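You operate a simulated robot arm through the tools that you are given. There is no shell and no other tool.

Carry out the task below with a simulated robot arm. There is one attempt and no reset: what you move stays moved.

Task
Set the red UP CAM knob to 80 and run the boom up to prove it.
Fine: power off first; UP LOCK to LOOSE, set the cam, UP LOCK to TIGHT; then power on and press UP once. Leave the power on.

Only the result counts: the job must be done as asked and must still hold three seconds after the hand-in. Knocking over, shifting, dropping, spilling or breaking anything else fails it.

Robot
A 6-joint arm with a two-finger gripper, fixed in place. Base frame: the origin is at the foot of the arm, x ahead of it, y to its left, z up. Readings come in mm, degrees, newtons and seconds.
With the tool pointing down near the work surface it reaches from about 140 to 660 mm from the base axis. Its first joint turns from -66.0 to 66.0 degrees. Payload 2.45 kg.
The tool frame sits at the grasp point between the pads (the TCP): z along the fingers, y along the line on which they close. The tips reach 30 mm beyond it. Largest opening 106 mm; the body of the gripper starts 79 mm behind the TCP.
Orientation is that of the tool frame in the base frame, as a unit quaternion [w, x, y, z]. With the fingers straight down and closing along the base's y, the tool's x points along the base's -x, its y along +y and its z along -z.

Tools
- The arm moves only by the tool jog_arm. Its argument "moves" is a list of rows, each an object of numbers (a shift or turn left out is 0, a gripper value left out holds the last): "tx", "ty", "tz": the shift along the base's x, y, z in mm; "wx", "wy", "wz": the turn, a rotation vector about the base's x, y, z in degrees; "claw": the opening, from 0 (shut) to 1 (fully open). In form: [{"tx": .., "ty": .., "tz": .., "wx": .., "wy": .., "wz": .., "claw": ..}, ...]. A call has 1 to 20 rows; each row shifts and turns the commanded pose from where the row before left it. Rows are played at 5 a second. More than 50 mm and 8.6 degrees between two rows, or a gripper value outside its range, and nothing of the call is played. Where a pose cannot be reached the arm comes as near as it can. A force on the tool above 40 N (or 10 N above the force at the start of the call, whichever is more), or a blocked arm, ends the call early, and 0.2 s more pass. The fingers move at their own pace (about 153 mm/s each) and stop on an object; they squeeze with about 41 N. The grip force told is the motor's: it shows also when the fingers shut on nothing. Time passes only in rows, and 0.2 s behind the last, so rows that do not move let the fingers close. The reply holds the time, the measured pose of the TCP, the force on the tool along the base axes, the opening and the grip force, in the units named above and with some noise, with the torque about the TCP (base axes, N m) and any sound that the robot's microphone picked up.
- Cameras (640 x 400 px; columns grow to the right, rows downward): "scene" is fixed at [38.6, 391.2, 1443.8]; the picture's right is [-0.92, -0.40, 0.00], its down [-0.13, 0.29, -0.95] and it looks along [0.38, -0.87, -0.32] (base axes); focal length 326 px, centre (320, 200). "wrist" rides on the gripper at [76, -2, -106] in the tool frame; the picture's right is [0.02, 1.00, 0.00], its down [-0.78, 0.02, -0.62] and it looks along [-0.62, 0.01, 0.78] (tool axes); focal length 247 px, centre (320, 200). There is no depth. A picture from a camera that has moved, and an enlarged one, comes with that camera's place and axes in the base frame and with its lens. The place of the scene camera against the robot may be out by one fixed shift of up to 18 mm in any direction.
- grab_frame(camera): a new picture of that camera. The clock stands still meanwhile.
- enlarge(camera, box): a new picture of the part [left, top, right, bottom] of that camera's present view, enlarged. The clock stands still meanwhile.
- job_done(): hands the job in; it is judged then, once.

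Places have to be worked out from the pictures, the camera data and where the tool is seen. Open the gripper and draw the arm clear of the work before you hand the job in, unless the task says otherwise.

The tools are called as a command line: name --argument value ..., lists and objects as JSON in quotes. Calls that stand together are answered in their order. jog_arm: Moves the arm, as the interface text tells. Its arguments: {"type":"object","properties":{"moves":{"type":"array","items":{"type":"object","properties":{"tx":{"type":"number"},"ty":{"type":"number"},"tz":{"type":"number"},"wx":{"type":"number"},"wy":{"type":"number"},"wz":{"type":"number"},"claw":{"type":"number"}}}}},"required":["moves"]} The other tools are called the same way: grab_frame (camera) takes a picture; enlarge (camera, box) takes an enlarged picture of a part of a camera's view; job_done () hands the job in.

At the start:

```text
t: 0.0
tool_pos: [379.3, -98.1, 1321.4]
tcp_rot: [0.001, 0.0, 1.0, -0.001]
ft_force: [-0.7, 0.3, -0.1]
ft_torque: [0.01, 0.01, 0.01]
grip_width: 105.6
gripper_force: 0.1
```

scene: 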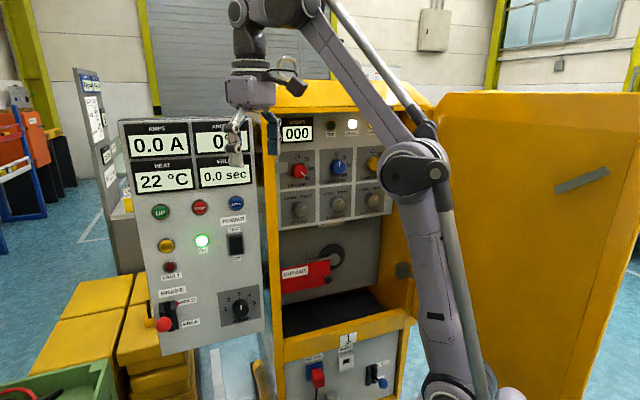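
wrist: 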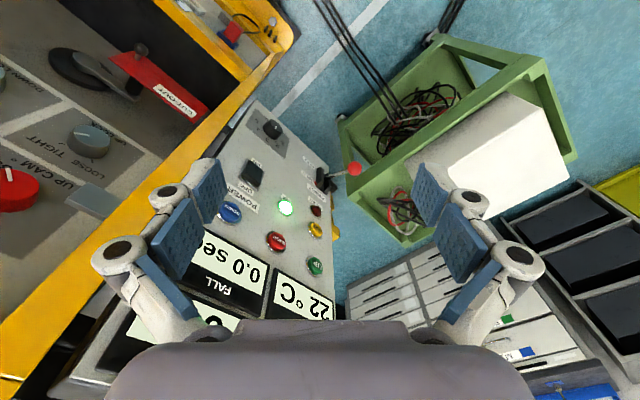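

I begin by looking closely at the panels in the scene before moving anything.

enlarge --camera "scene" --box '[270, 105, 400, 235]'

enlarge --camera "scene" --box '[110, 110, 270, 350]'

enlarge --camera "scene" --box '[260, 230, 420, 400]'

enlarge --camera "wrist" --box '[0, 0, 320, 320]'

```text
3.08 times, centred on (335, 170) of scene
camera zoom: at [38.6, 391.2, 1443.8], right [-0.92, -0.4, 0.0], down [-0.13, 0.29, -0.95], along [0.38, -0.87, -0.32], focal length 1002 px, centre (274, 292)
```

zoom: 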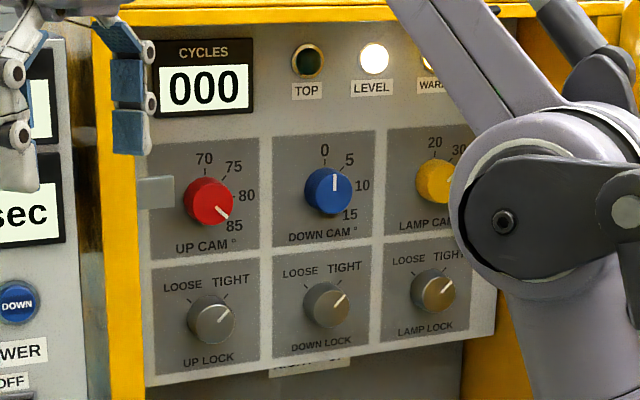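

```text
1.67 times, centred on (190, 230) of scene
camera zoom: at [38.6, 391.2, 1443.8], right [-0.92, -0.4, 0.0], down [-0.13, 0.29, -0.95], along [0.38, -0.87, -0.32], focal length 543 px, centre (537, 150)
```

zoom: 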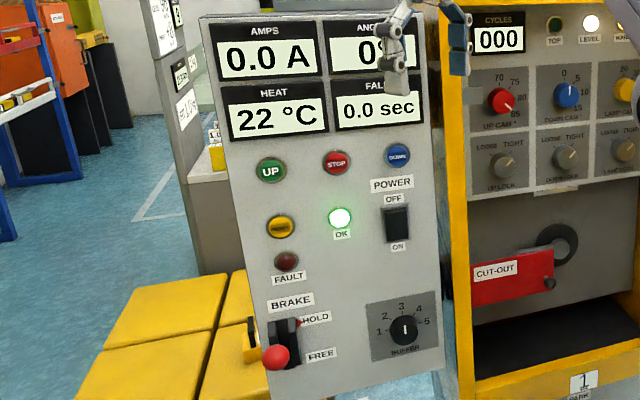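

```text
2.35 times, centred on (340, 315) of scene
camera zoom: at [38.6, 391.2, 1443.8], right [-0.92, -0.4, 0.0], down [-0.13, 0.29, -0.95], along [0.38, -0.87, -0.32], focal length 766 px, centre (273, -71)
```

zoom: 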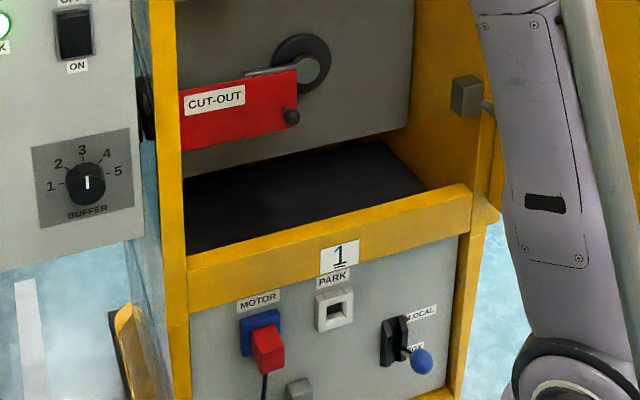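

```text
1.25 times, centred on (160, 160) of wrist
camera zoom: at [302.8, -99.7, 1427.8], right [-0.02, 1.0, 0.0], down [0.78, 0.02, 0.62], along [0.62, 0.01, -0.78], focal length 309 px, centre (520, 250)
```

zoom: 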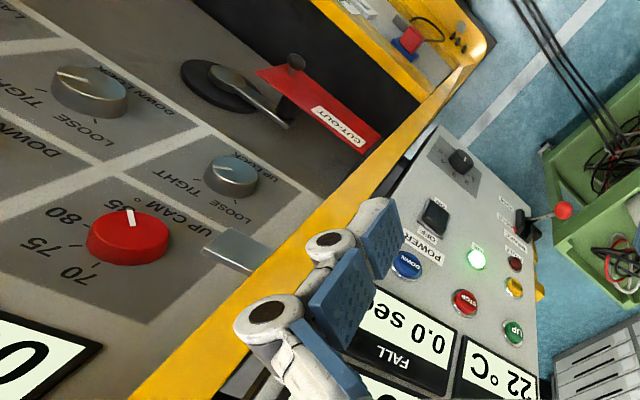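

Triangulating scene and wrist views puts the UP CAM knob near (459,-418,1224), UP LOCK near (461,-423,1107), POWER near (533,-213,1072) and UP near (645,-103,1180). Both panels face roughly (-0.7,0.7,0). I first swing the tool to that bearing, staying well in front of the panels.

jog_arm --moves '[{"tx": -15, "ty": -25, "wz": -7.5}, {"tx": -15, "ty": -25, "wz": -7.5}, {"tx": -15, "ty": -25, "wz": -7.5}, {"tx": -15, "ty": -25, "wz": -7.5}, {"tx": -15, "ty": -25, "wz": -7.5}, {"tx": -15, "ty": -25, "wz": -7.5}]'

```text
t: 1.4
tool_pos: [286.2, -248.7, 1322.5]
tcp_rot: [0.0, 0.383, 0.924, -0.001]
ft_force: [-0.6, -0.1, -0.3]
ft_torque: [0.03, -0.01, 0.02]
grip_width: 106.0
gripper_force: 0.1
```

The turn went cleanly. Now I pitch the fingers up toward the panel in small steps, half first.

jog_arm --moves '[{"tx": 4, "ty": -4, "tz": -6, "wx": -5.786, "wy": -5.786}, {"tx": 4, "ty": -4, "tz": -6, "wx": -5.786, "wy": -5.786}, {"tx": 4, "ty": -4, "tz": -6, "wx": -5.786, "wy": -5.786}, {"tx": 4, "ty": -4, "tz": -6, "wx": -5.786, "wy": -5.786}, {"tx": 4, "ty": -4, "tz": -6, "wx": -5.786, "wy": -5.786}, {"tx": 4, "ty": -4, "tz": -6, "wx": -5.786, "wy": -5.786}]'

grab_frame --camera "scene"

grab_frame --camera "wrist"

```text
t: 2.8
tool_pos: [314.1, -272.9, 1287.4]
tcp_rot: [0.386, 0.349, 0.839, -0.161]
ft_force: [-0.3, 0.2, -0.5]
ft_torque: [0.02, 0.06, 0.0]
grip_width: 106.0
gripper_force: 0.0
```

```text
taken
```

scene: 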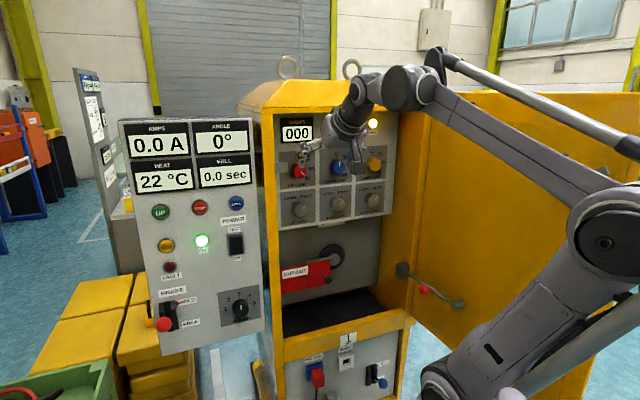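

```text
taken
camera wrist: at [219.7, -181.8, 1297.7], right [0.7, 0.72, -0.02], down [0.04, -0.02, 1.0], along [0.71, -0.7, -0.04], focal length 247 px, centre (320, 200)
```

wrist: 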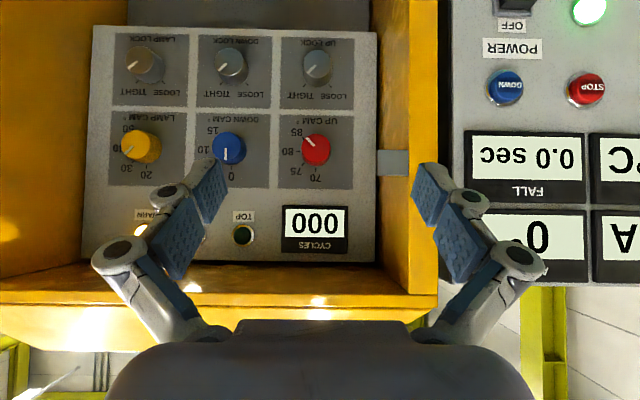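

Very good frontal view (upside down). I enlarge the cam area to read the knob scales and positions.

enlarge --camera "wrist" --box '[270, 20, 420, 200]'

enlarge --camera "wrist" --box '[440, 0, 640, 160]'

enlarge --camera "scene" --box '[270, 105, 400, 235]'

```text
2.22 times, centred on (345, 110) of wrist
camera zoom: at [219.7, -181.8, 1297.7], right [0.7, 0.72, -0.02], down [0.04, -0.02, 1.0], along [0.71, -0.7, -0.04], focal length 549 px, centre (264, 400)
```

zoom: 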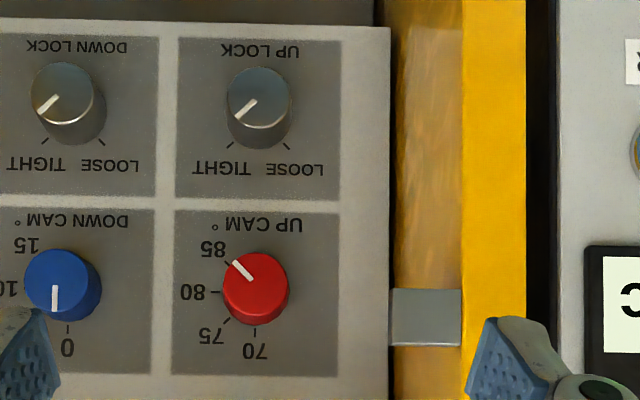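

```text
2.50 times, centred on (540, 80) of wrist
camera zoom: at [219.7, -181.8, 1297.7], right [0.7, 0.72, -0.02], down [0.04, -0.02, 1.0], along [0.71, -0.7, -0.04], focal length 617 px, centre (-230, 500)
```

zoom: 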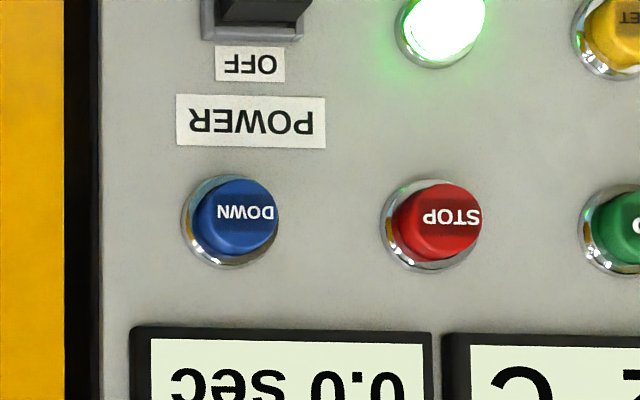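

```text
3.08 times, centred on (335, 170) of scene
camera zoom: at [38.6, 391.2, 1443.8], right [-0.92, -0.4, 0.0], down [-0.13, 0.29, -0.95], along [0.38, -0.87, -0.32], focal length 1002 px, centre (274, 292)
```

zoom: 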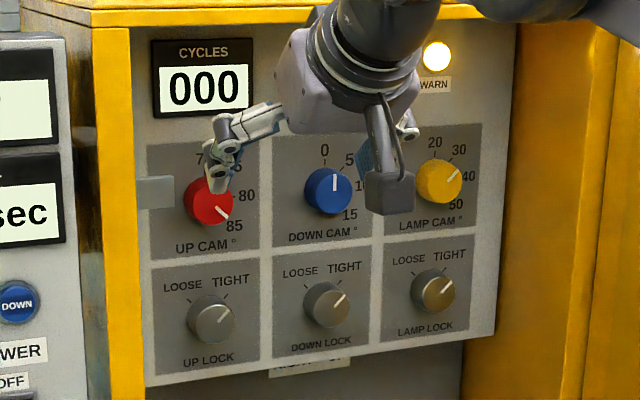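

The cam panel is recessed about 100 mm behind the cabinet front, and a small grey latch tab sticks into the opening left of UP CAM at the front plane (about u −118 to −86, z 1242–1268), so I must keep clear of it. Scale: 70 at top, then 45° per 5 units, so 85→80 is about 45° anticlockwise. I finish the pitch and shift toward the POWER switch for a close look.

jog_arm --moves '[{"tx": 15, "ty": 18, "tz": -15, "wx": -5.786, "wy": -5.786}, {"tx": 15, "ty": 18, "tz": -15, "wx": -5.786, "wy": -5.786}, {"tx": 15, "ty": 18, "tz": -15, "wx": -5.786, "wy": -5.786}, {"tx": 15, "ty": 18, "tz": -15, "wx": -5.786, "wy": -5.786}, {"tx": 15, "ty": 18, "tz": -15, "wx": -5.786, "wy": -5.786}, {"tx": 15, "ty": 18, "tz": -25}, {"tx": 15, "ty": 18, "tz": -25}, {"tx": 10, "ty": 15, "tz": -25}]'

grab_frame --camera "wrist"

grab_frame --camera "scene"

```text
t: 4.6
tool_pos: [426.5, -130.1, 1132.5]
tcp_rot: [0.655, 0.27, 0.652, -0.271]
ft_force: [0.4, -0.2, -0.6]
ft_torque: [-0.02, -0.02, -0.02]
grip_width: 106.0
gripper_force: 0.0
```

```text
taken
camera wrist: at [351.2, -57.2, 1056.0], right [0.71, 0.71, -0.02], down [-0.43, 0.45, 0.78], along [0.56, -0.54, 0.62], focal length 247 px, centre (320, 200)
```

wrist: 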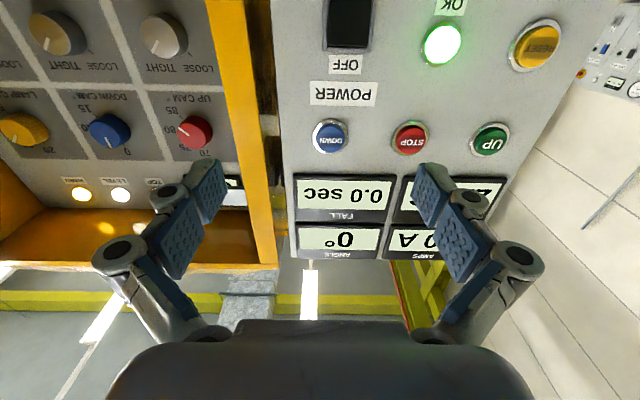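

```text
taken
```

scene: 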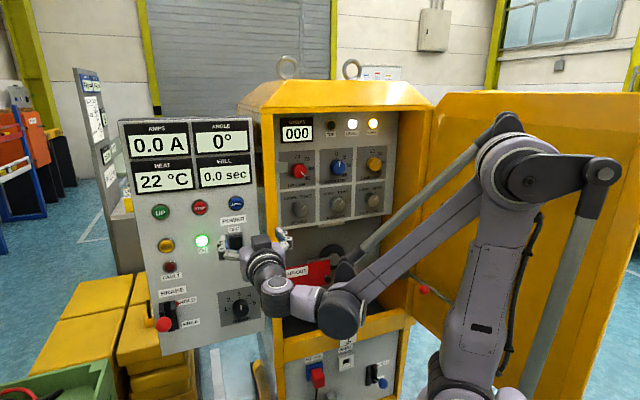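

The wrist stereo now gives better positions (scene camera is shifted about 15–20 mm): DOWN button ≈(534,-220,1166), POWER ≈(549,-222,1058), UP CAM ≈(470,-439,1210), UP LOCK ≈(465,-432,1087). I move in front of POWER at a safe standoff, closing the fingers.

jog_arm --moves '[{"tx": 8, "ty": 0, "tz": -20, "claw": 0.0}, {"tx": 8, "ty": 0, "tz": -20}, {"tx": 8, "ty": -2, "tz": -20}, {"tx": 8, "ty": -2, "tz": -20}, {}, {}]'

grab_frame --camera "wrist"

enlarge --camera "scene" --box '[140, 180, 300, 280]'

```text
t: 6.0
tool_pos: [460.7, -133.5, 1055.7]
tcp_rot: [0.654, 0.272, 0.651, -0.272]
ft_force: [-0.6, -0.5, -0.4]
ft_torque: [-0.01, -0.02, -0.02]
grip_width: 0.0
gripper_force: 28.8
```

```text
taken
camera wrist: at [384.4, -61.6, 978.4], right [0.71, 0.71, -0.02], down [-0.43, 0.45, 0.78], along [0.56, -0.54, 0.62], focal length 247 px, centre (320, 200)
```

wrist: 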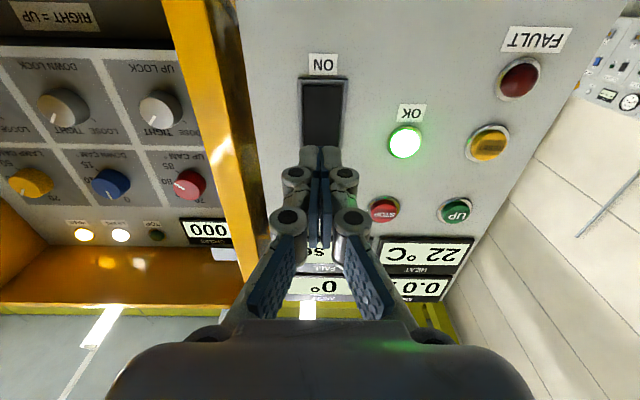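

```text
4.00 times, centred on (220, 230) of scene
camera zoom: at [38.6, 391.2, 1443.8], right [-0.92, -0.4, 0.0], down [-0.13, 0.29, -0.95], along [0.38, -0.87, -0.32], focal length 1302 px, centre (720, 80)
```

zoom: 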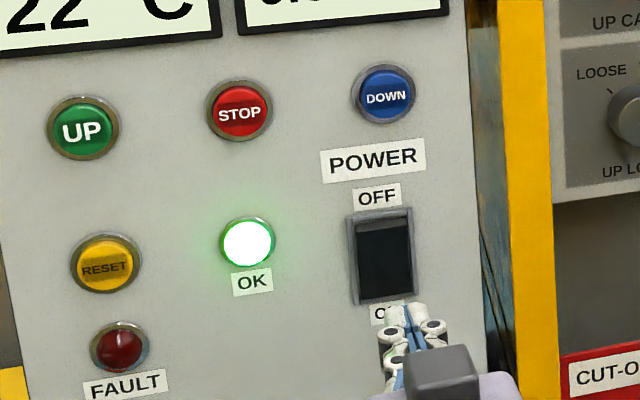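

The rocker is visible. I zoom to see which half is pressed and where its edges are.

enlarge --camera "wrist" --box '[260, 40, 420, 200]'

enlarge --camera "scene" --box '[210, 215, 270, 275]'

```text
2.50 times, centred on (340, 120) of wrist
camera zoom: at [384.4, -61.6, 978.4], right [0.71, 0.71, -0.02], down [-0.43, 0.45, 0.78], along [0.56, -0.54, 0.62], focal length 617 px, centre (270, 400)
```

zoom: 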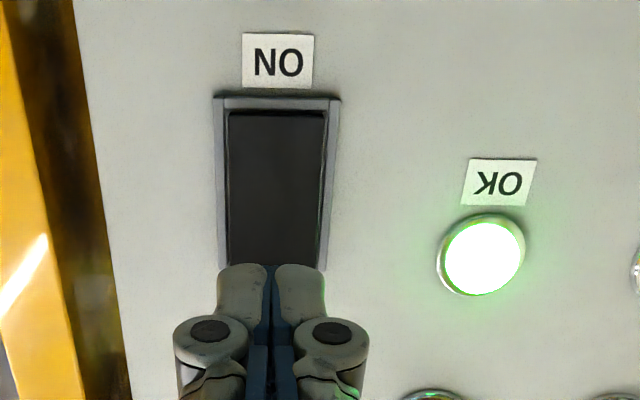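

```text
6.67 times, centred on (240, 245) of scene
camera zoom: at [38.6, 391.2, 1443.8], right [-0.92, -0.4, 0.0], down [-0.13, 0.29, -0.95], along [0.38, -0.87, -0.32], focal length 2171 px, centre (853, -100)
```

zoom: 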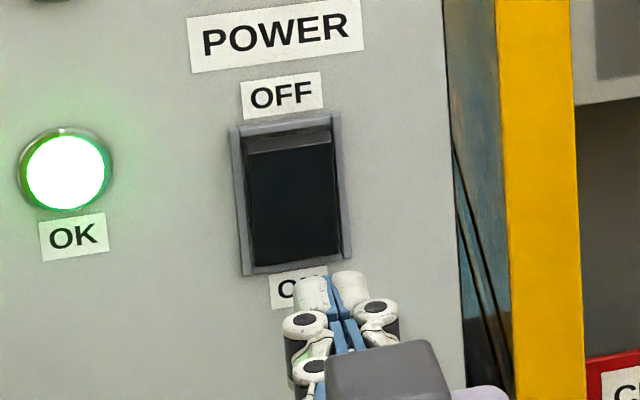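

The rocker's top (OFF) end stands proud, so it is ON now; it spans z≈1027–1087 at u≈-233. I line the closed fingertips up with its upper half (z≈1071) and go forward to a near standoff.

jog_arm --moves '[{"tx": 1, "ty": 1, "tz": 8}, {"tx": 0.5, "ty": 0.5, "tz": 7.3}, {"tx": 12, "ty": -12}, {"tx": 12, "ty": -12}, {"tx": 10, "ty": -10}, {}]'

grab_frame --camera "wrist"

enlarge --camera "scene" --box '[200, 200, 280, 280]'

```text
t: 7.4
tool_pos: [496.3, -166.8, 1070.3]
tcp_rot: [0.654, 0.271, 0.652, -0.271]
ft_force: [0.1, -0.2, 0.2]
ft_torque: [-0.01, 0.0, -0.01]
grip_width: 0.2
gripper_force: 28.2
```

```text
taken
camera wrist: at [419.8, -93.0, 993.6], right [0.71, 0.71, -0.02], down [-0.43, 0.45, 0.78], along [0.56, -0.54, 0.62], focal length 247 px, centre (320, 200)
```

wrist: 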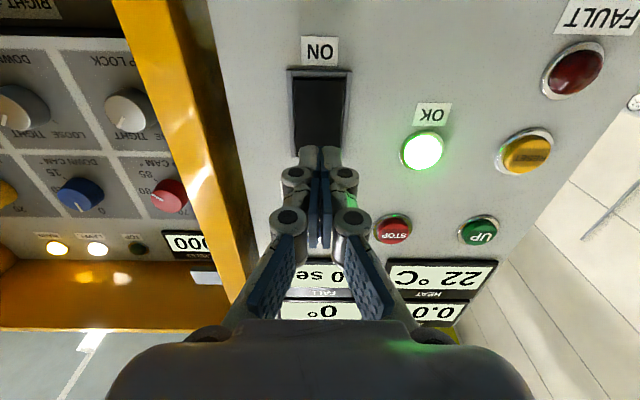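

```text
5.00 times, centred on (240, 240) of scene
camera zoom: at [38.6, 391.2, 1443.8], right [-0.92, -0.4, 0.0], down [-0.13, 0.29, -0.95], along [0.38, -0.87, -0.32], focal length 1628 px, centre (720, 0)
```

zoom: 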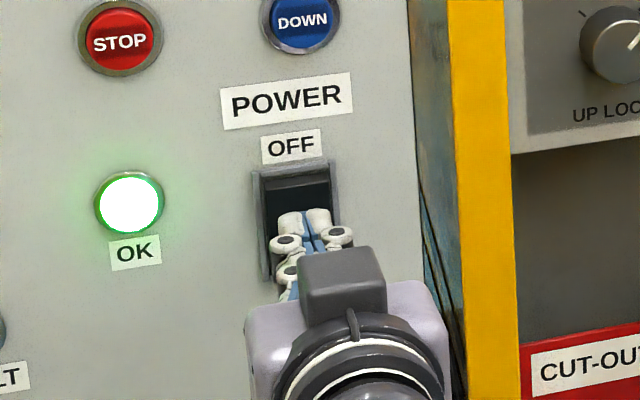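

Alignment looks right; the tips are about 25 mm short of the rocker. I check the whole scene view once before pressing.

enlarge --camera "scene" --box '[180, 200, 420, 380]'

enlarge --camera "wrist" --box '[260, 40, 420, 200]'

```text
2.22 times, centred on (300, 290) of scene
camera zoom: at [38.6, 391.2, 1443.8], right [-0.92, -0.4, 0.0], down [-0.13, 0.29, -0.95], along [0.38, -0.87, -0.32], focal length 724 px, centre (364, 0)
```

zoom: 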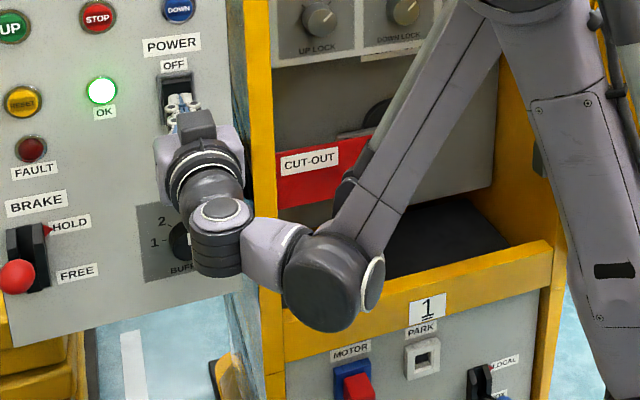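

```text
2.50 times, centred on (340, 120) of wrist
camera zoom: at [419.8, -93.0, 993.6], right [0.71, 0.71, -0.02], down [-0.43, 0.45, 0.78], along [0.56, -0.54, 0.62], focal length 617 px, centre (270, 400)
```

zoom: 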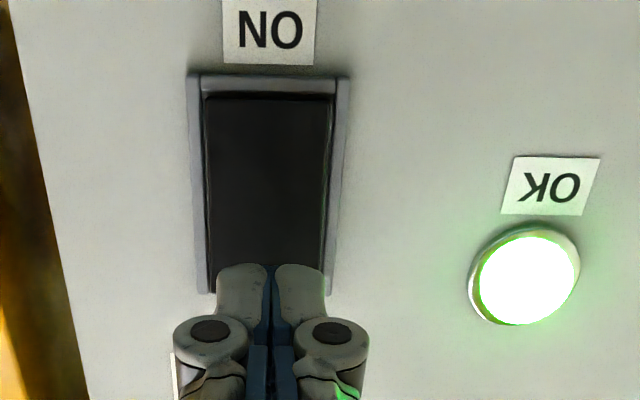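

Clear all round. I now press slowly toward the upper half of the rocker, watching force and sound.

jog_arm --moves '[{"tx": 2.8, "ty": -2.8}, {"tx": 2.8, "ty": -2.8}, {"tx": 2.1, "ty": -2.1}, {"tx": 2.1, "ty": -2.1}, {"tx": 2.1, "ty": -2.1}, {"tx": 2.1, "ty": -2.1}]'

```text
t: 8.8
tool_pos: [510.9, -180.4, 1071.3]
tcp_rot: [0.655, 0.271, 0.651, -0.272]
ft_force: [0.2, 0.1, 0.2]
ft_torque: [0.0, -0.01, -0.02]
grip_width: 0.0
gripper_force: 28.5
```

No contact yet (tips at n≈-519). I continue in 2 mm steps.

jog_arm --moves '[{"tx": 1.4, "ty": -1.4}, {"tx": 1.4, "ty": -1.4}, {"tx": 1.4, "ty": -1.4}, {"tx": 1.4, "ty": -1.4}]'

enlarge --camera "wrist" --box '[260, 40, 420, 200]'

```text
t: 9.8
tool_pos: [516.1, -186.4, 1070.1]
tcp_rot: [0.654, 0.272, 0.652, -0.272]
ft_force: [-1.2, 0.2, 1.0]
ft_torque: [-0.04, -0.05, -0.01]
grip_width: 6.0
gripper_force: 28.5
```

```text
2.50 times, centred on (340, 120) of wrist
camera zoom: at [439.8, -113.1, 993.8], right [0.71, 0.71, -0.02], down [-0.43, 0.45, 0.78], along [0.56, -0.54, 0.62], focal length 617 px, centre (270, 400)
```

zoom: 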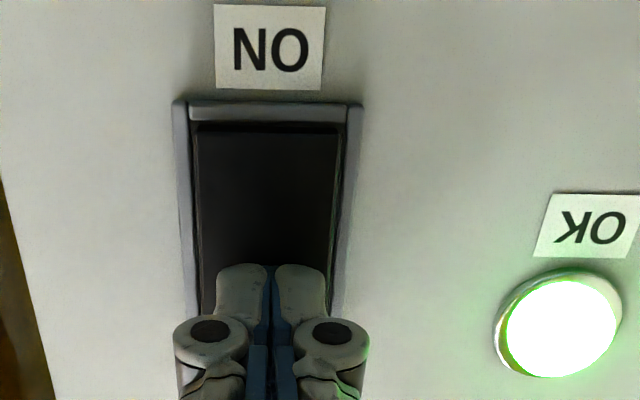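

First light contact. I keep pressing in 2 mm steps.

jog_arm --moves '[{"tx": 1.4, "ty": -1.4}, {"tx": 1.4, "ty": -1.4}, {"tx": 1.4, "ty": -1.4}]'

enlarge --camera "wrist" --box '[260, 40, 420, 200]'

enlarge --camera "scene" --box '[140, 180, 300, 280]'

```text
t: 10.7
tool_pos: [518.4, -187.1, 1073.3]
tcp_rot: [0.654, 0.27, 0.653, -0.27]
ft_force: [-8.4, 7.7, 5.2]
ft_torque: [-0.05, 0.02, -0.05]
grip_width: 6.1
gripper_force: 28.9
stopped in row 3: the force on the tool passed its limit at 43 N (the readings are from after the stop); the commanded pose is now the measured one
```

```text
2.50 times, centred on (340, 120) of wrist
camera zoom: at [441.5, -114.9, 994.2], right [0.71, 0.71, -0.02], down [-0.43, 0.45, 0.78], along [0.56, -0.54, 0.62], focal length 617 px, centre (270, 400)
```

zoom: 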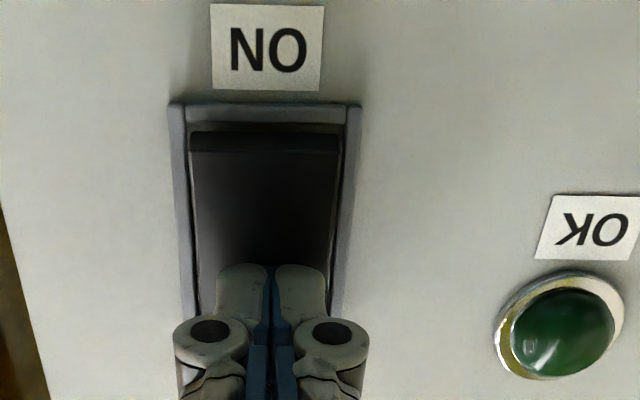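

```text
4.00 times, centred on (220, 230) of scene
camera zoom: at [38.3, 391.4, 1443.7], right [-0.92, -0.4, 0.0], down [-0.13, 0.29, -0.95], along [0.38, -0.87, -0.31], focal length 1302 px, centre (720, 80)
```

zoom: 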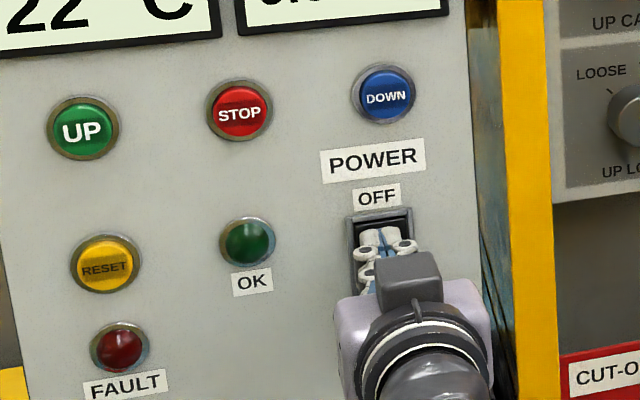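

OK lamp went dark and the rocker flipped: power is OFF. I back straight out, then travel across to the UP LOCK standoff, opening the gripper on the way.

jog_arm --moves '[{"tx": -7, "ty": 7}, {"tx": -14, "ty": 14}, {"tx": -14, "ty": 14}, {"tx": -14, "ty": 14}, {"tx": -14, "ty": 14}, {"tx": -20, "ty": -20, "tz": 3, "claw": 0.68}, {"tx": -20, "ty": -20, "tz": 3}, {"tx": -20, "ty": -20, "tz": 3}, {"tx": -20, "ty": -20, "tz": 3}, {"tx": -20, "ty": -20, "tz": 2}, {"tx": -20, "ty": -20}, {"tx": -20, "ty": -20}, {}]'

grab_frame --camera "wrist"

grab_frame --camera "scene"

```text
t: 13.4
tool_pos: [314.9, -264.2, 1085.1]
tcp_rot: [0.654, 0.271, 0.653, -0.27]
ft_force: [0.0, 0.3, -0.5]
ft_torque: [0.01, 0.01, -0.03]
grip_width: 72.1
gripper_force: 0.0
```

```text
taken
camera wrist: at [239.3, -191.7, 1007.7], right [0.71, 0.71, -0.02], down [-0.43, 0.45, 0.78], along [0.56, -0.54, 0.62], focal length 247 px, centre (320, 200)
```

wrist: 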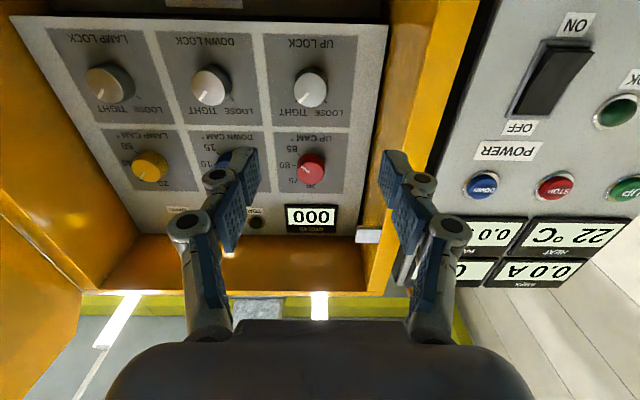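

```text
taken
```

scene: 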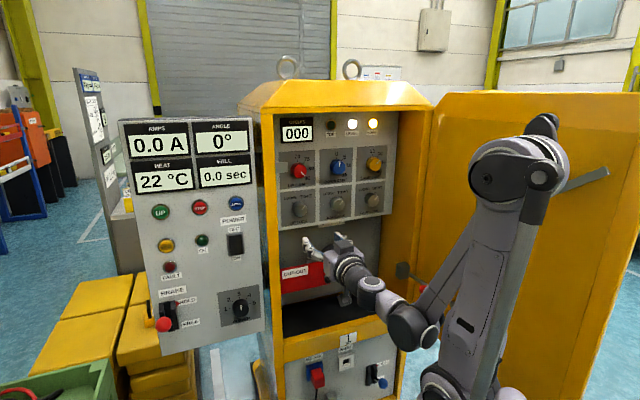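

The arm is in front of UP LOCK. I zoom in to fix its centre and pointer.

enlarge --camera "wrist" --box '[250, 30, 400, 180]'

```text
2.67 times, centred on (325, 105) of wrist
camera zoom: at [239.3, -191.7, 1007.7], right [0.71, 0.71, -0.02], down [-0.43, 0.45, 0.78], along [0.56, -0.54, 0.62], focal length 659 px, centre (307, 453)
```

zoom: 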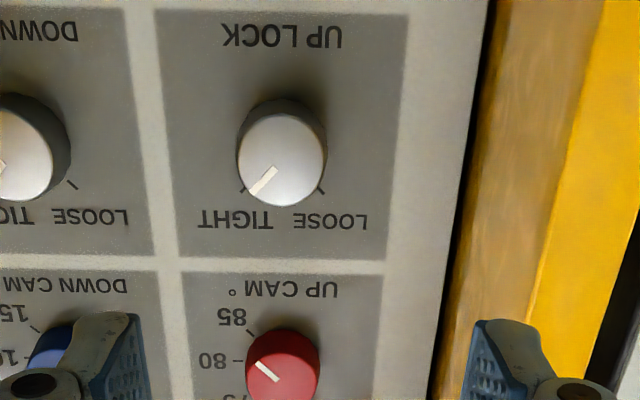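

UP LOCK face is estimated at u≈-22, z≈1090, n≈-628 (u along panel to the right, n along its normal). I centre on it and advance to a close standoff, tips about 55 mm short, for another look.

jog_arm --moves '[{"tx": -5, "ty": -5, "tz": 3}, {"tx": -5, "ty": -5, "tz": 3}, {"tx": 15, "ty": -15}, {"tx": 15, "ty": -15}, {"tx": 15, "ty": -15}, {"tx": 15, "ty": -15}, {"tx": 15, "ty": -15}, {"tx": 15, "ty": -15}, {}]'

grab_frame --camera "wrist"

enlarge --camera "scene" --box '[250, 100, 410, 260]'

```text
t: 15.4
tool_pos: [395.6, -364.0, 1087.2]
tcp_rot: [0.654, 0.27, 0.653, -0.269]
ft_force: [0.2, -0.7, 0.4]
ft_torque: [0.01, 0.01, 0.01]
grip_width: 71.9
gripper_force: 0.2
```

```text
taken
camera wrist: at [319.2, -290.4, 1011.9], right [0.71, 0.71, -0.02], down [-0.43, 0.45, 0.78], along [0.56, -0.54, 0.62], focal length 247 px, centre (320, 200)
```

wrist: 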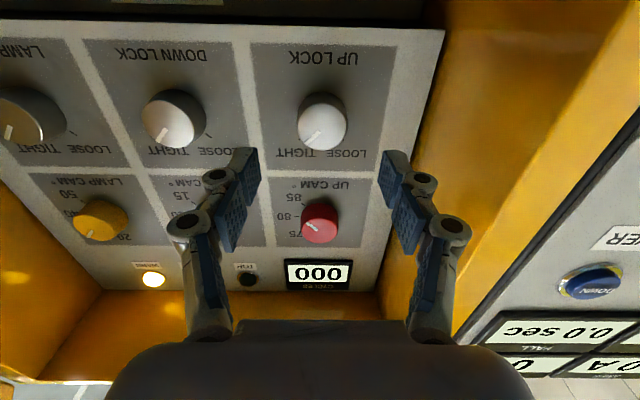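

```text
2.50 times, centred on (330, 180) of scene
camera zoom: at [38.6, 391.2, 1443.8], right [-0.92, -0.4, 0.0], down [-0.13, 0.29, -0.95], along [0.38, -0.87, -0.32], focal length 814 px, centre (295, 250)
```

zoom: 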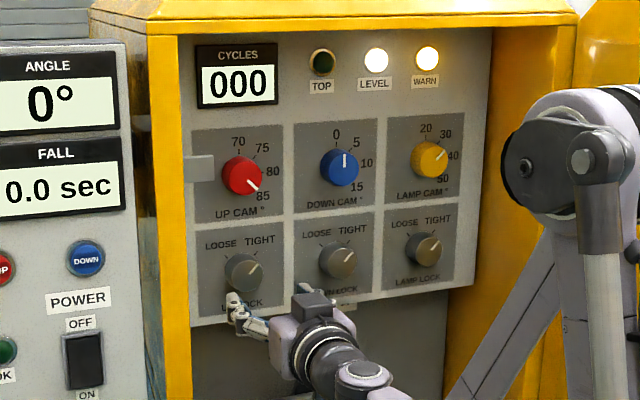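

Let me zoom to refine the knob's centre from this nearer viewpoint.

enlarge --camera "wrist" --box '[240, 40, 440, 240]'

```text
2.00 times, centred on (340, 140) of wrist
camera zoom: at [319.2, -290.4, 1011.9], right [0.71, 0.71, -0.02], down [-0.43, 0.45, 0.78], along [0.56, -0.54, 0.62], focal length 494 px, centre (280, 320)
```

zoom: 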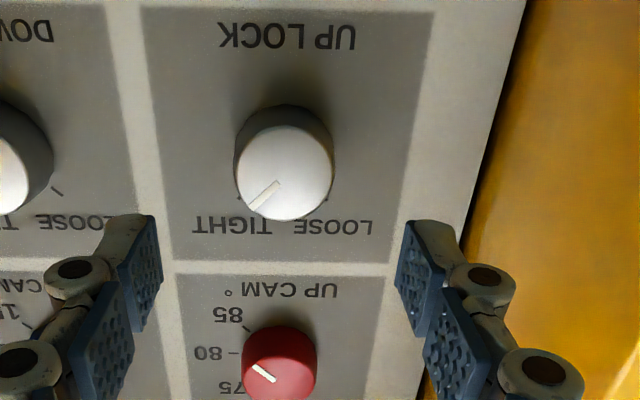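

UP LOCK face ≈ u -24, z 1090, n -630; the panel surface is at n≈-649.5. I trim by (u -1.7, z +2) and advance 76 mm so the open fingers straddle the knob with tips ~6 mm off the panel.

jog_arm --moves '[{"tx": 1.2, "ty": 1.2, "tz": 2}, {"tx": 12, "ty": -12}, {"tx": 12, "ty": -12}, {"tx": 10, "ty": -10}, {"tx": 10, "ty": -10}, {"tx": 6, "ty": -6}, {}]'

grab_frame --camera "wrist"

enlarge --camera "scene" --box '[250, 140, 410, 260]'

```text
t: 17.1
tool_pos: [446.1, -412.5, 1092.7]
tcp_rot: [0.655, 0.271, 0.653, -0.269]
ft_force: [-0.1, -1.2, -0.1]
ft_torque: [-0.05, -0.02, 0.01]
grip_width: 72.0
gripper_force: 0.0
```

```text
taken
camera wrist: at [369.8, -339.9, 1015.5], right [0.71, 0.71, -0.02], down [-0.43, 0.45, 0.78], along [0.56, -0.54, 0.62], focal length 247 px, centre (320, 200)
```

wrist: 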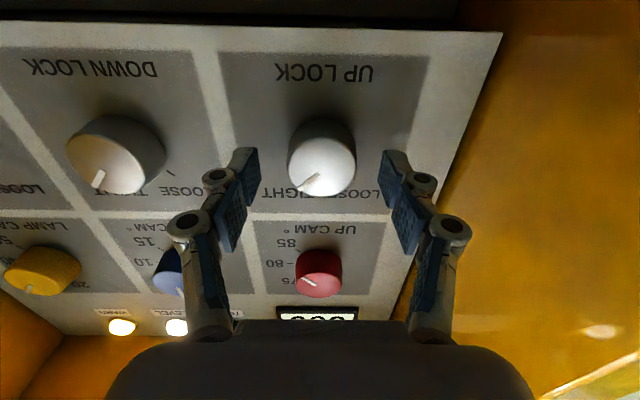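

```text
3.33 times, centred on (330, 200) of scene
camera zoom: at [38.6, 391.2, 1443.8], right [-0.92, -0.4, 0.0], down [-0.13, 0.29, -0.95], along [0.38, -0.87, -0.32], focal length 1085 px, centre (287, 200)
```

zoom: 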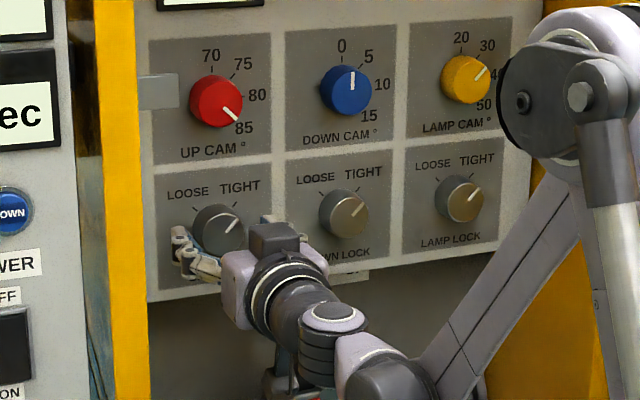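

The fingers straddle the knob. I check centring up close before closing.

enlarge --camera "wrist" --box '[230, 90, 430, 250]'

enlarge --camera "scene" --box '[280, 180, 350, 240]'

```text
2.50 times, centred on (330, 170) of wrist
camera zoom: at [369.8, -339.9, 1015.5], right [0.71, 0.71, -0.02], down [-0.43, 0.45, 0.78], along [0.56, -0.54, 0.62], focal length 617 px, centre (295, 275)
```

zoom: 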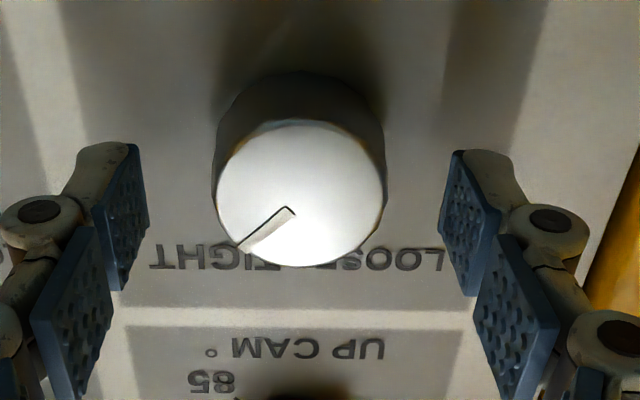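

```text
6.67 times, centred on (315, 210) of scene
camera zoom: at [38.6, 391.2, 1443.8], right [-0.92, -0.4, 0.0], down [-0.13, 0.29, -0.95], along [0.38, -0.87, -0.32], focal length 2171 px, centre (353, 133)
```

zoom: 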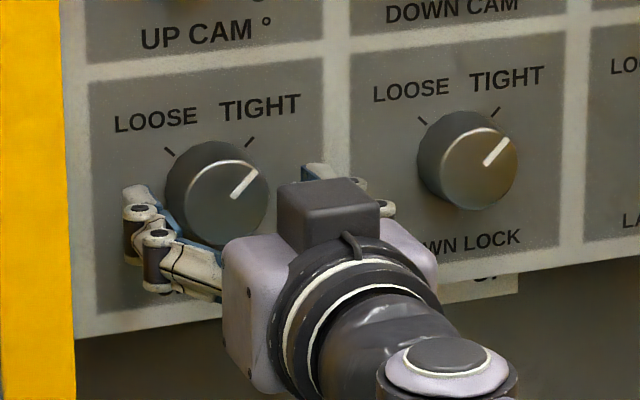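

Now the face centre is within ~1 mm of the tool axis. I go 4 mm deeper and close on the knob.

jog_arm --moves '[{"tx": 2.8, "ty": -2.8}, {"claw": 0.45}, {"claw": 0.4}, {"claw": 0.36}, {"claw": 0.0}, {}, {}]'

enlarge --camera "wrist" --box '[230, 90, 430, 250]'

```text
t: 18.6
tool_pos: [449.4, -415.3, 1092.2]
tcp_rot: [0.654, 0.269, 0.654, -0.269]
ft_force: [3.5, 6.0, -1.0]
ft_torque: [-0.04, 0.07, 0.28]
grip_width: 41.9
gripper_force: 45.1
```

```text
2.50 times, centred on (330, 170) of wrist
camera zoom: at [373.1, -342.0, 1015.5], right [0.7, 0.71, -0.02], down [-0.43, 0.45, 0.78], along [0.56, -0.54, 0.62], focal length 617 px, centre (295, 275)
```

zoom: 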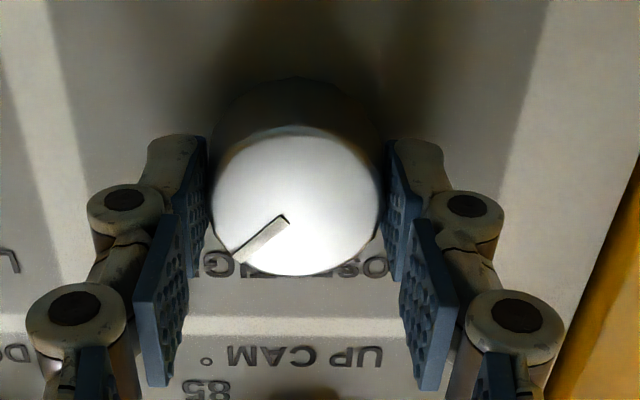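

Gripped at 41.9 mm with a small side load. I now twist anticlockwise, first 24° to check direction and slip.

jog_arm --moves '[{"tx": 0.4, "ty": 0.4}, {"wx": -5.657, "wy": 5.657}, {"wx": -5.657, "wy": 5.657}, {"wx": -5.657, "wy": 5.657}]'

grab_frame --camera "wrist"

enlarge --camera "scene" --box '[280, 180, 350, 240]'

```text
t: 19.5
tool_pos: [449.2, -414.5, 1092.1]
tcp_rot: [0.606, 0.166, 0.687, -0.365]
ft_force: [-0.9, 2.7, 0.9]
ft_torque: [0.04, 0.01, -0.16]
grip_width: 41.8
gripper_force: 45.3
stopped in row 4: the force on the tool passed its limit at 41 N (the readings are from after the stop); the commanded pose is now the measured one
```

```text
taken
camera wrist: at [356.8, -358.5, 1019.6], right [0.67, 0.67, -0.32], down [-0.26, 0.62, 0.74], along [0.7, -0.41, 0.59], focal length 247 px, centre (320, 200)
```

wrist: 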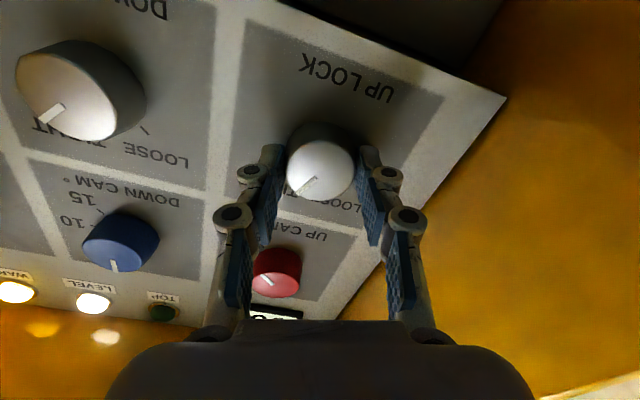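

```text
6.67 times, centred on (315, 210) of scene
camera zoom: at [38.6, 391.3, 1443.7], right [-0.92, -0.4, 0.0], down [-0.13, 0.29, -0.95], along [0.38, -0.87, -0.32], focal length 2171 px, centre (353, 133)
```

zoom: 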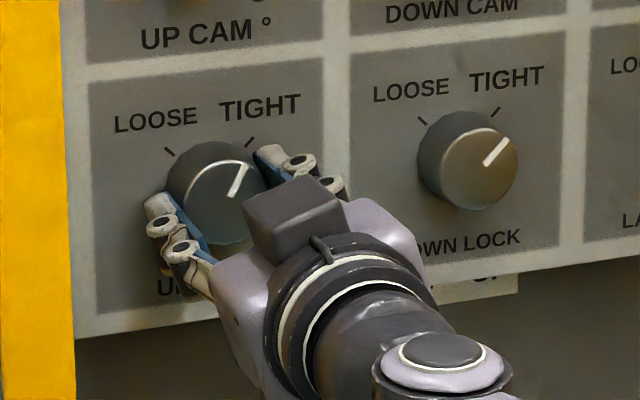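

The knob turns with the grip (about 18° so far), but a force spike stopped it. I continue with smaller steps.

jog_arm --moves '[{"wx": -2.12, "wy": 2.12}, {"wx": -2.12, "wy": 2.12}, {"wx": -2.12, "wy": 2.12}, {"wx": -2.12, "wy": 2.12}]'

enlarge --camera "scene" --box '[280, 180, 350, 240]'

```text
t: 20.5
tool_pos: [450.4, -414.8, 1092.5]
tcp_rot: [0.563, 0.094, 0.701, -0.427]
ft_force: [-9.5, 12.2, -34.2]
ft_torque: [0.56, 0.54, 0.45]
grip_width: 41.8
gripper_force: 45.2
```

```text
6.67 times, centred on (315, 210) of scene
camera zoom: at [38.8, 391.1, 1443.8], right [-0.92, -0.4, 0.0], down [-0.13, 0.29, -0.95], along [0.38, -0.87, -0.32], focal length 2171 px, centre (353, 133)
```

zoom: 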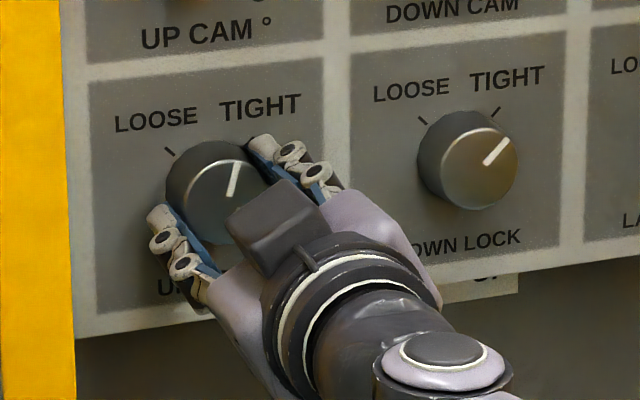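

Rotation continues (pointer ~15° right of vertical) but the knob pushes the tool down with 34 N, so my axis is a few mm too high. I ease down 2 mm and back 0.7 mm to unload.

jog_arm --moves '[{"tz": -1}, {"tz": -1, "tx": -0.5, "ty": 0.5}]'

```text
t: 21.1
tool_pos: [448.7, -415.1, 1091.9]
tcp_rot: [0.563, 0.094, 0.701, -0.428]
ft_force: [-7.8, 10.3, 35.6]
ft_torque: [-0.39, -0.35, -0.4]
grip_width: 42.2
gripper_force: 44.9
```

That overshot: stiffness is about 35 N/mm. I go back up 1 mm and out slightly.

jog_arm --moves '[{"tz": 1.0, "tx": -0.2, "ty": 0.2}, {}]'

```text
t: 21.7
tool_pos: [448.6, -415.9, 1090.6]
tcp_rot: [0.563, 0.095, 0.701, -0.428]
ft_force: [-13.0, 9.5, 9.5]
ft_torque: [-0.29, -0.29, 0.06]
grip_width: 41.8
gripper_force: 45.1
```

Vertical load is now mostly gone; there is still ~16 N pushing outward. I back off 1 mm more along the axis and lift 0.3 mm less, then read.

jog_arm --moves '[{"tz": 0.25, "tx": -0.7, "ty": 0.7}, {}]'

```text
t: 22.3
tool_pos: [449.4, -415.0, 1090.7]
tcp_rot: [0.564, 0.094, 0.701, -0.425]
ft_force: [-5.6, -0.5, -6.6]
ft_torque: [0.05, 0.05, -0.18]
grip_width: 42.1
gripper_force: 45.7
```

Forces are low now. I continue the anticlockwise twist in 4° steps.

jog_arm --moves '[{"wx": -2.83, "wy": 2.83}, {"wx": -2.83, "wy": 2.83}, {"wx": -2.83, "wy": 2.83}, {"wx": -2.83, "wy": 2.83}]'

enlarge --camera "scene" --box '[280, 180, 350, 240]'

```text
t: 23.3
tool_pos: [449.5, -416.6, 1091.7]
tcp_rot: [0.498, -0.005, 0.708, -0.501]
ft_force: [18.4, -28.6, -16.6]
ft_torque: [0.17, 0.18, -0.1]
grip_width: 41.7
gripper_force: 44.9
```

```text
6.67 times, centred on (315, 210) of scene
camera zoom: at [39.5, 390.1, 1444.1], right [-0.92, -0.4, 0.0], down [-0.13, 0.29, -0.95], along [0.38, -0.87, -0.32], focal length 2171 px, centre (353, 133)
```

zoom: 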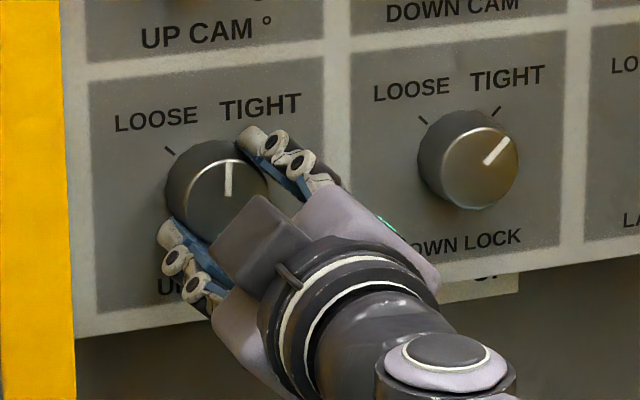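

Pointer is at vertical (45° turned). The tool is now pulled inward 33 N and down 17 N; I trim 0.9 mm inward and 0.5 mm down.

jog_arm --moves '[{"tz": -0.5, "tx": 0.6, "ty": -0.6}, {}]'

```text
t: 23.9
tool_pos: [450.1, -415.1, 1090.8]
tcp_rot: [0.498, -0.005, 0.708, -0.501]
ft_force: [18.7, -27.8, 23.4]
ft_torque: [-0.17, -0.21, -0.31]
grip_width: 41.8
gripper_force: 45.1
```

I test the axial load by moving another 0.8 mm inward and 0.3 mm up, then holding.

jog_arm --moves '[{"tz": 0.3, "tx": 0.6, "ty": -0.6}, {}, {}]'

```text
t: 24.7
tool_pos: [448.3, -414.5, 1091.9]
tcp_rot: [0.498, -0.004, 0.708, -0.501]
ft_force: [-0.2, -14.2, -2.2]
ft_torque: [0.03, 0.02, -0.15]
grip_width: 41.5
gripper_force: 45.4
```

Loads are acceptable again. I continue the twist, 12° at a time.

jog_arm --moves '[{"tx": -0.1, "ty": -0.2, "wx": -2.83, "wy": 2.83}, {"wx": -2.83, "wy": 2.83}, {"wx": -2.83, "wy": 2.83}]'

```text
t: 25.5
tool_pos: [449.5, -416.2, 1090.9]
tcp_rot: [0.443, -0.079, 0.704, -0.55]
ft_force: [-6.1, -9.8, -1.8]
ft_torque: [0.03, 0.0, -0.23]
grip_width: 41.9
gripper_force: 44.9
```

Forces stay low; I turn on.

jog_arm --moves '[{"wx": -2.83, "wy": 2.83}, {"wx": -2.83, "wy": 2.83}, {"wx": -2.83, "wy": 2.83}]'

enlarge --camera "scene" --box '[280, 180, 350, 240]'

```text
t: 26.3
tool_pos: [449.3, -415.6, 1091.7]
tcp_rot: [0.381, -0.15, 0.692, -0.594]
ft_force: [-14.0, -10.3, 1.1]
ft_torque: [-0.15, -0.26, 0.35]
grip_width: 41.6
gripper_force: 45.0
```

```text
6.67 times, centred on (315, 210) of scene
camera zoom: at [38.2, 390.9, 1443.9], right [-0.92, -0.4, 0.0], down [-0.13, 0.29, -0.95], along [0.38, -0.87, -0.32], focal length 2171 px, centre (353, 133)
```

zoom: 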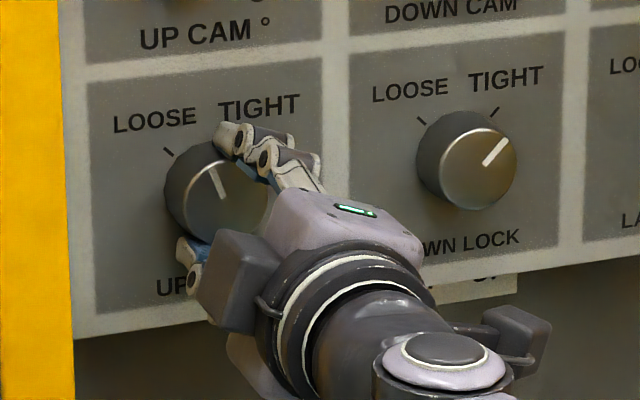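

Pointer is ~25° left of vertical (70° turned). I trim slightly to the right and finish the remaining ~20°.

jog_arm --moves '[{"tx": -0.2, "ty": -0.2, "wx": -2.83, "wy": 2.83}, {"wx": -2.83, "wy": 2.83}, {"wx": -2.83, "wy": 2.83}]'

```text
t: 27.1
tool_pos: [448.5, -415.6, 1091.7]
tcp_rot: [0.318, -0.223, 0.672, -0.63]
ft_force: [-4.4, -5.8, 15.6]
ft_torque: [-0.21, -0.3, -1.38]
grip_width: 41.8
gripper_force: 45.1
```

About 82° turned. Two more small rows with a slight lift.

jog_arm --moves '[{"tz": 0.2, "wx": -2.83, "wy": 2.83}, {"wx": -2.83, "wy": 2.83}, {}]'

enlarge --camera "scene" --box '[280, 180, 350, 240]'

grab_frame --camera "wrist"

```text
t: 27.8
tool_pos: [448.8, -415.7, 1092.4]
tcp_rot: [0.275, -0.267, 0.656, -0.65]
ft_force: [-3.6, 0.1, 10.1]
ft_torque: [-0.27, -0.24, 0.24]
grip_width: 41.9
gripper_force: 44.9
stopped in row 3: the force on the tool passed its limit at 43 N (the readings are from after the stop); the commanded pose is now the measured one
```

```text
6.67 times, centred on (315, 210) of scene
camera zoom: at [38.4, 391.4, 1443.7], right [-0.92, -0.4, 0.0], down [-0.13, 0.29, -0.95], along [0.38, -0.87, -0.31], focal length 2171 px, centre (353, 133)
```

zoom: 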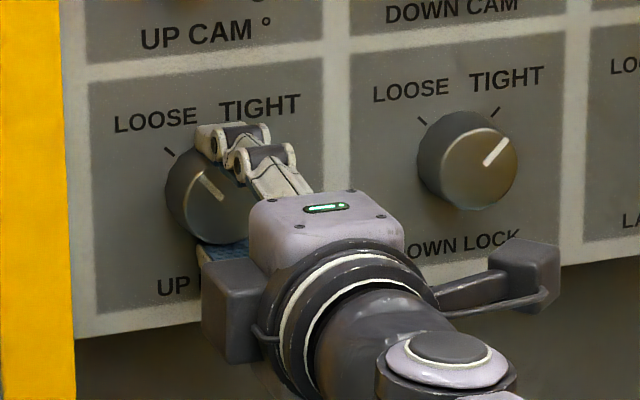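

```text
taken
camera wrist: at [319.5, -395.6, 1092.9], right [-0.01, 0.0, -1.0], down [0.11, 0.99, 0.0], along [0.99, -0.11, -0.01], focal length 247 px, centre (320, 200)
```

wrist: 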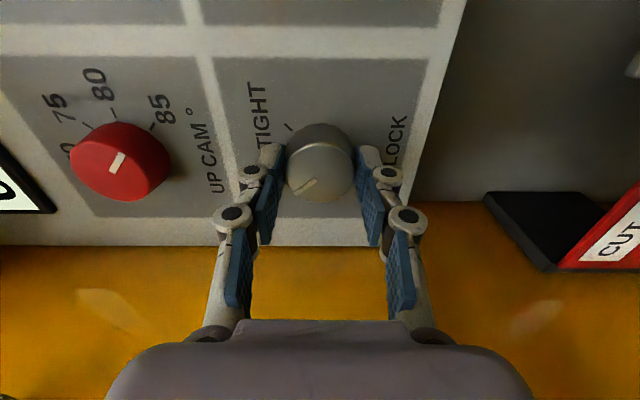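

About 89° turned; the pointer appears to point to LOOSE. I zoom to verify before releasing.

enlarge --camera "wrist" --box '[220, 80, 420, 240]'

enlarge --camera "scene" --box '[290, 185, 330, 225]'

```text
2.50 times, centred on (320, 160) of wrist
camera zoom: at [319.5, -395.6, 1092.9], right [-0.01, 0.0, -1.0], down [0.11, 0.99, 0.0], along [0.99, -0.11, -0.01], focal length 617 px, centre (320, 300)
```

zoom: 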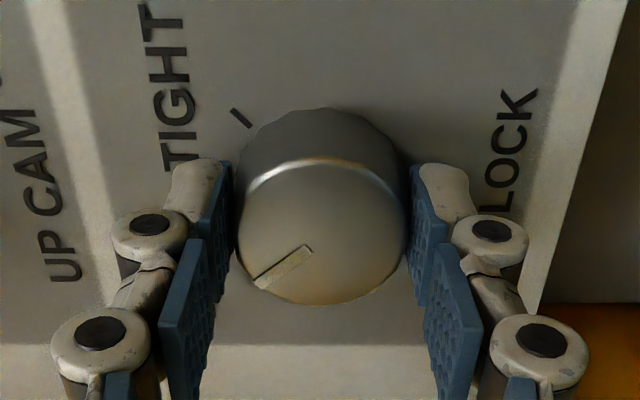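

```text
10.00 times, centred on (310, 205) of scene
camera zoom: at [38.4, 391.4, 1443.7], right [-0.92, -0.4, 0.0], down [-0.13, 0.29, -0.95], along [0.38, -0.87, -0.31], focal length 3256 px, centre (420, 150)
```

zoom: 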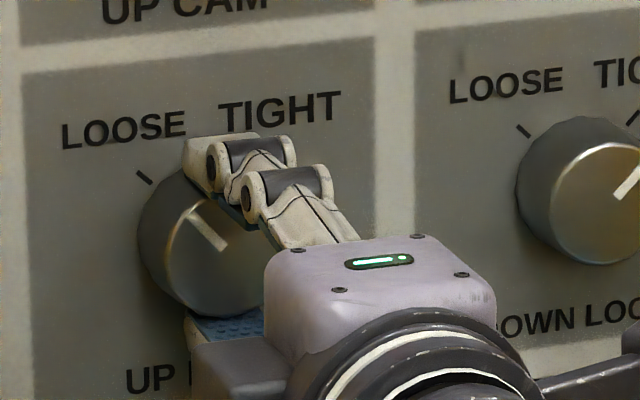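

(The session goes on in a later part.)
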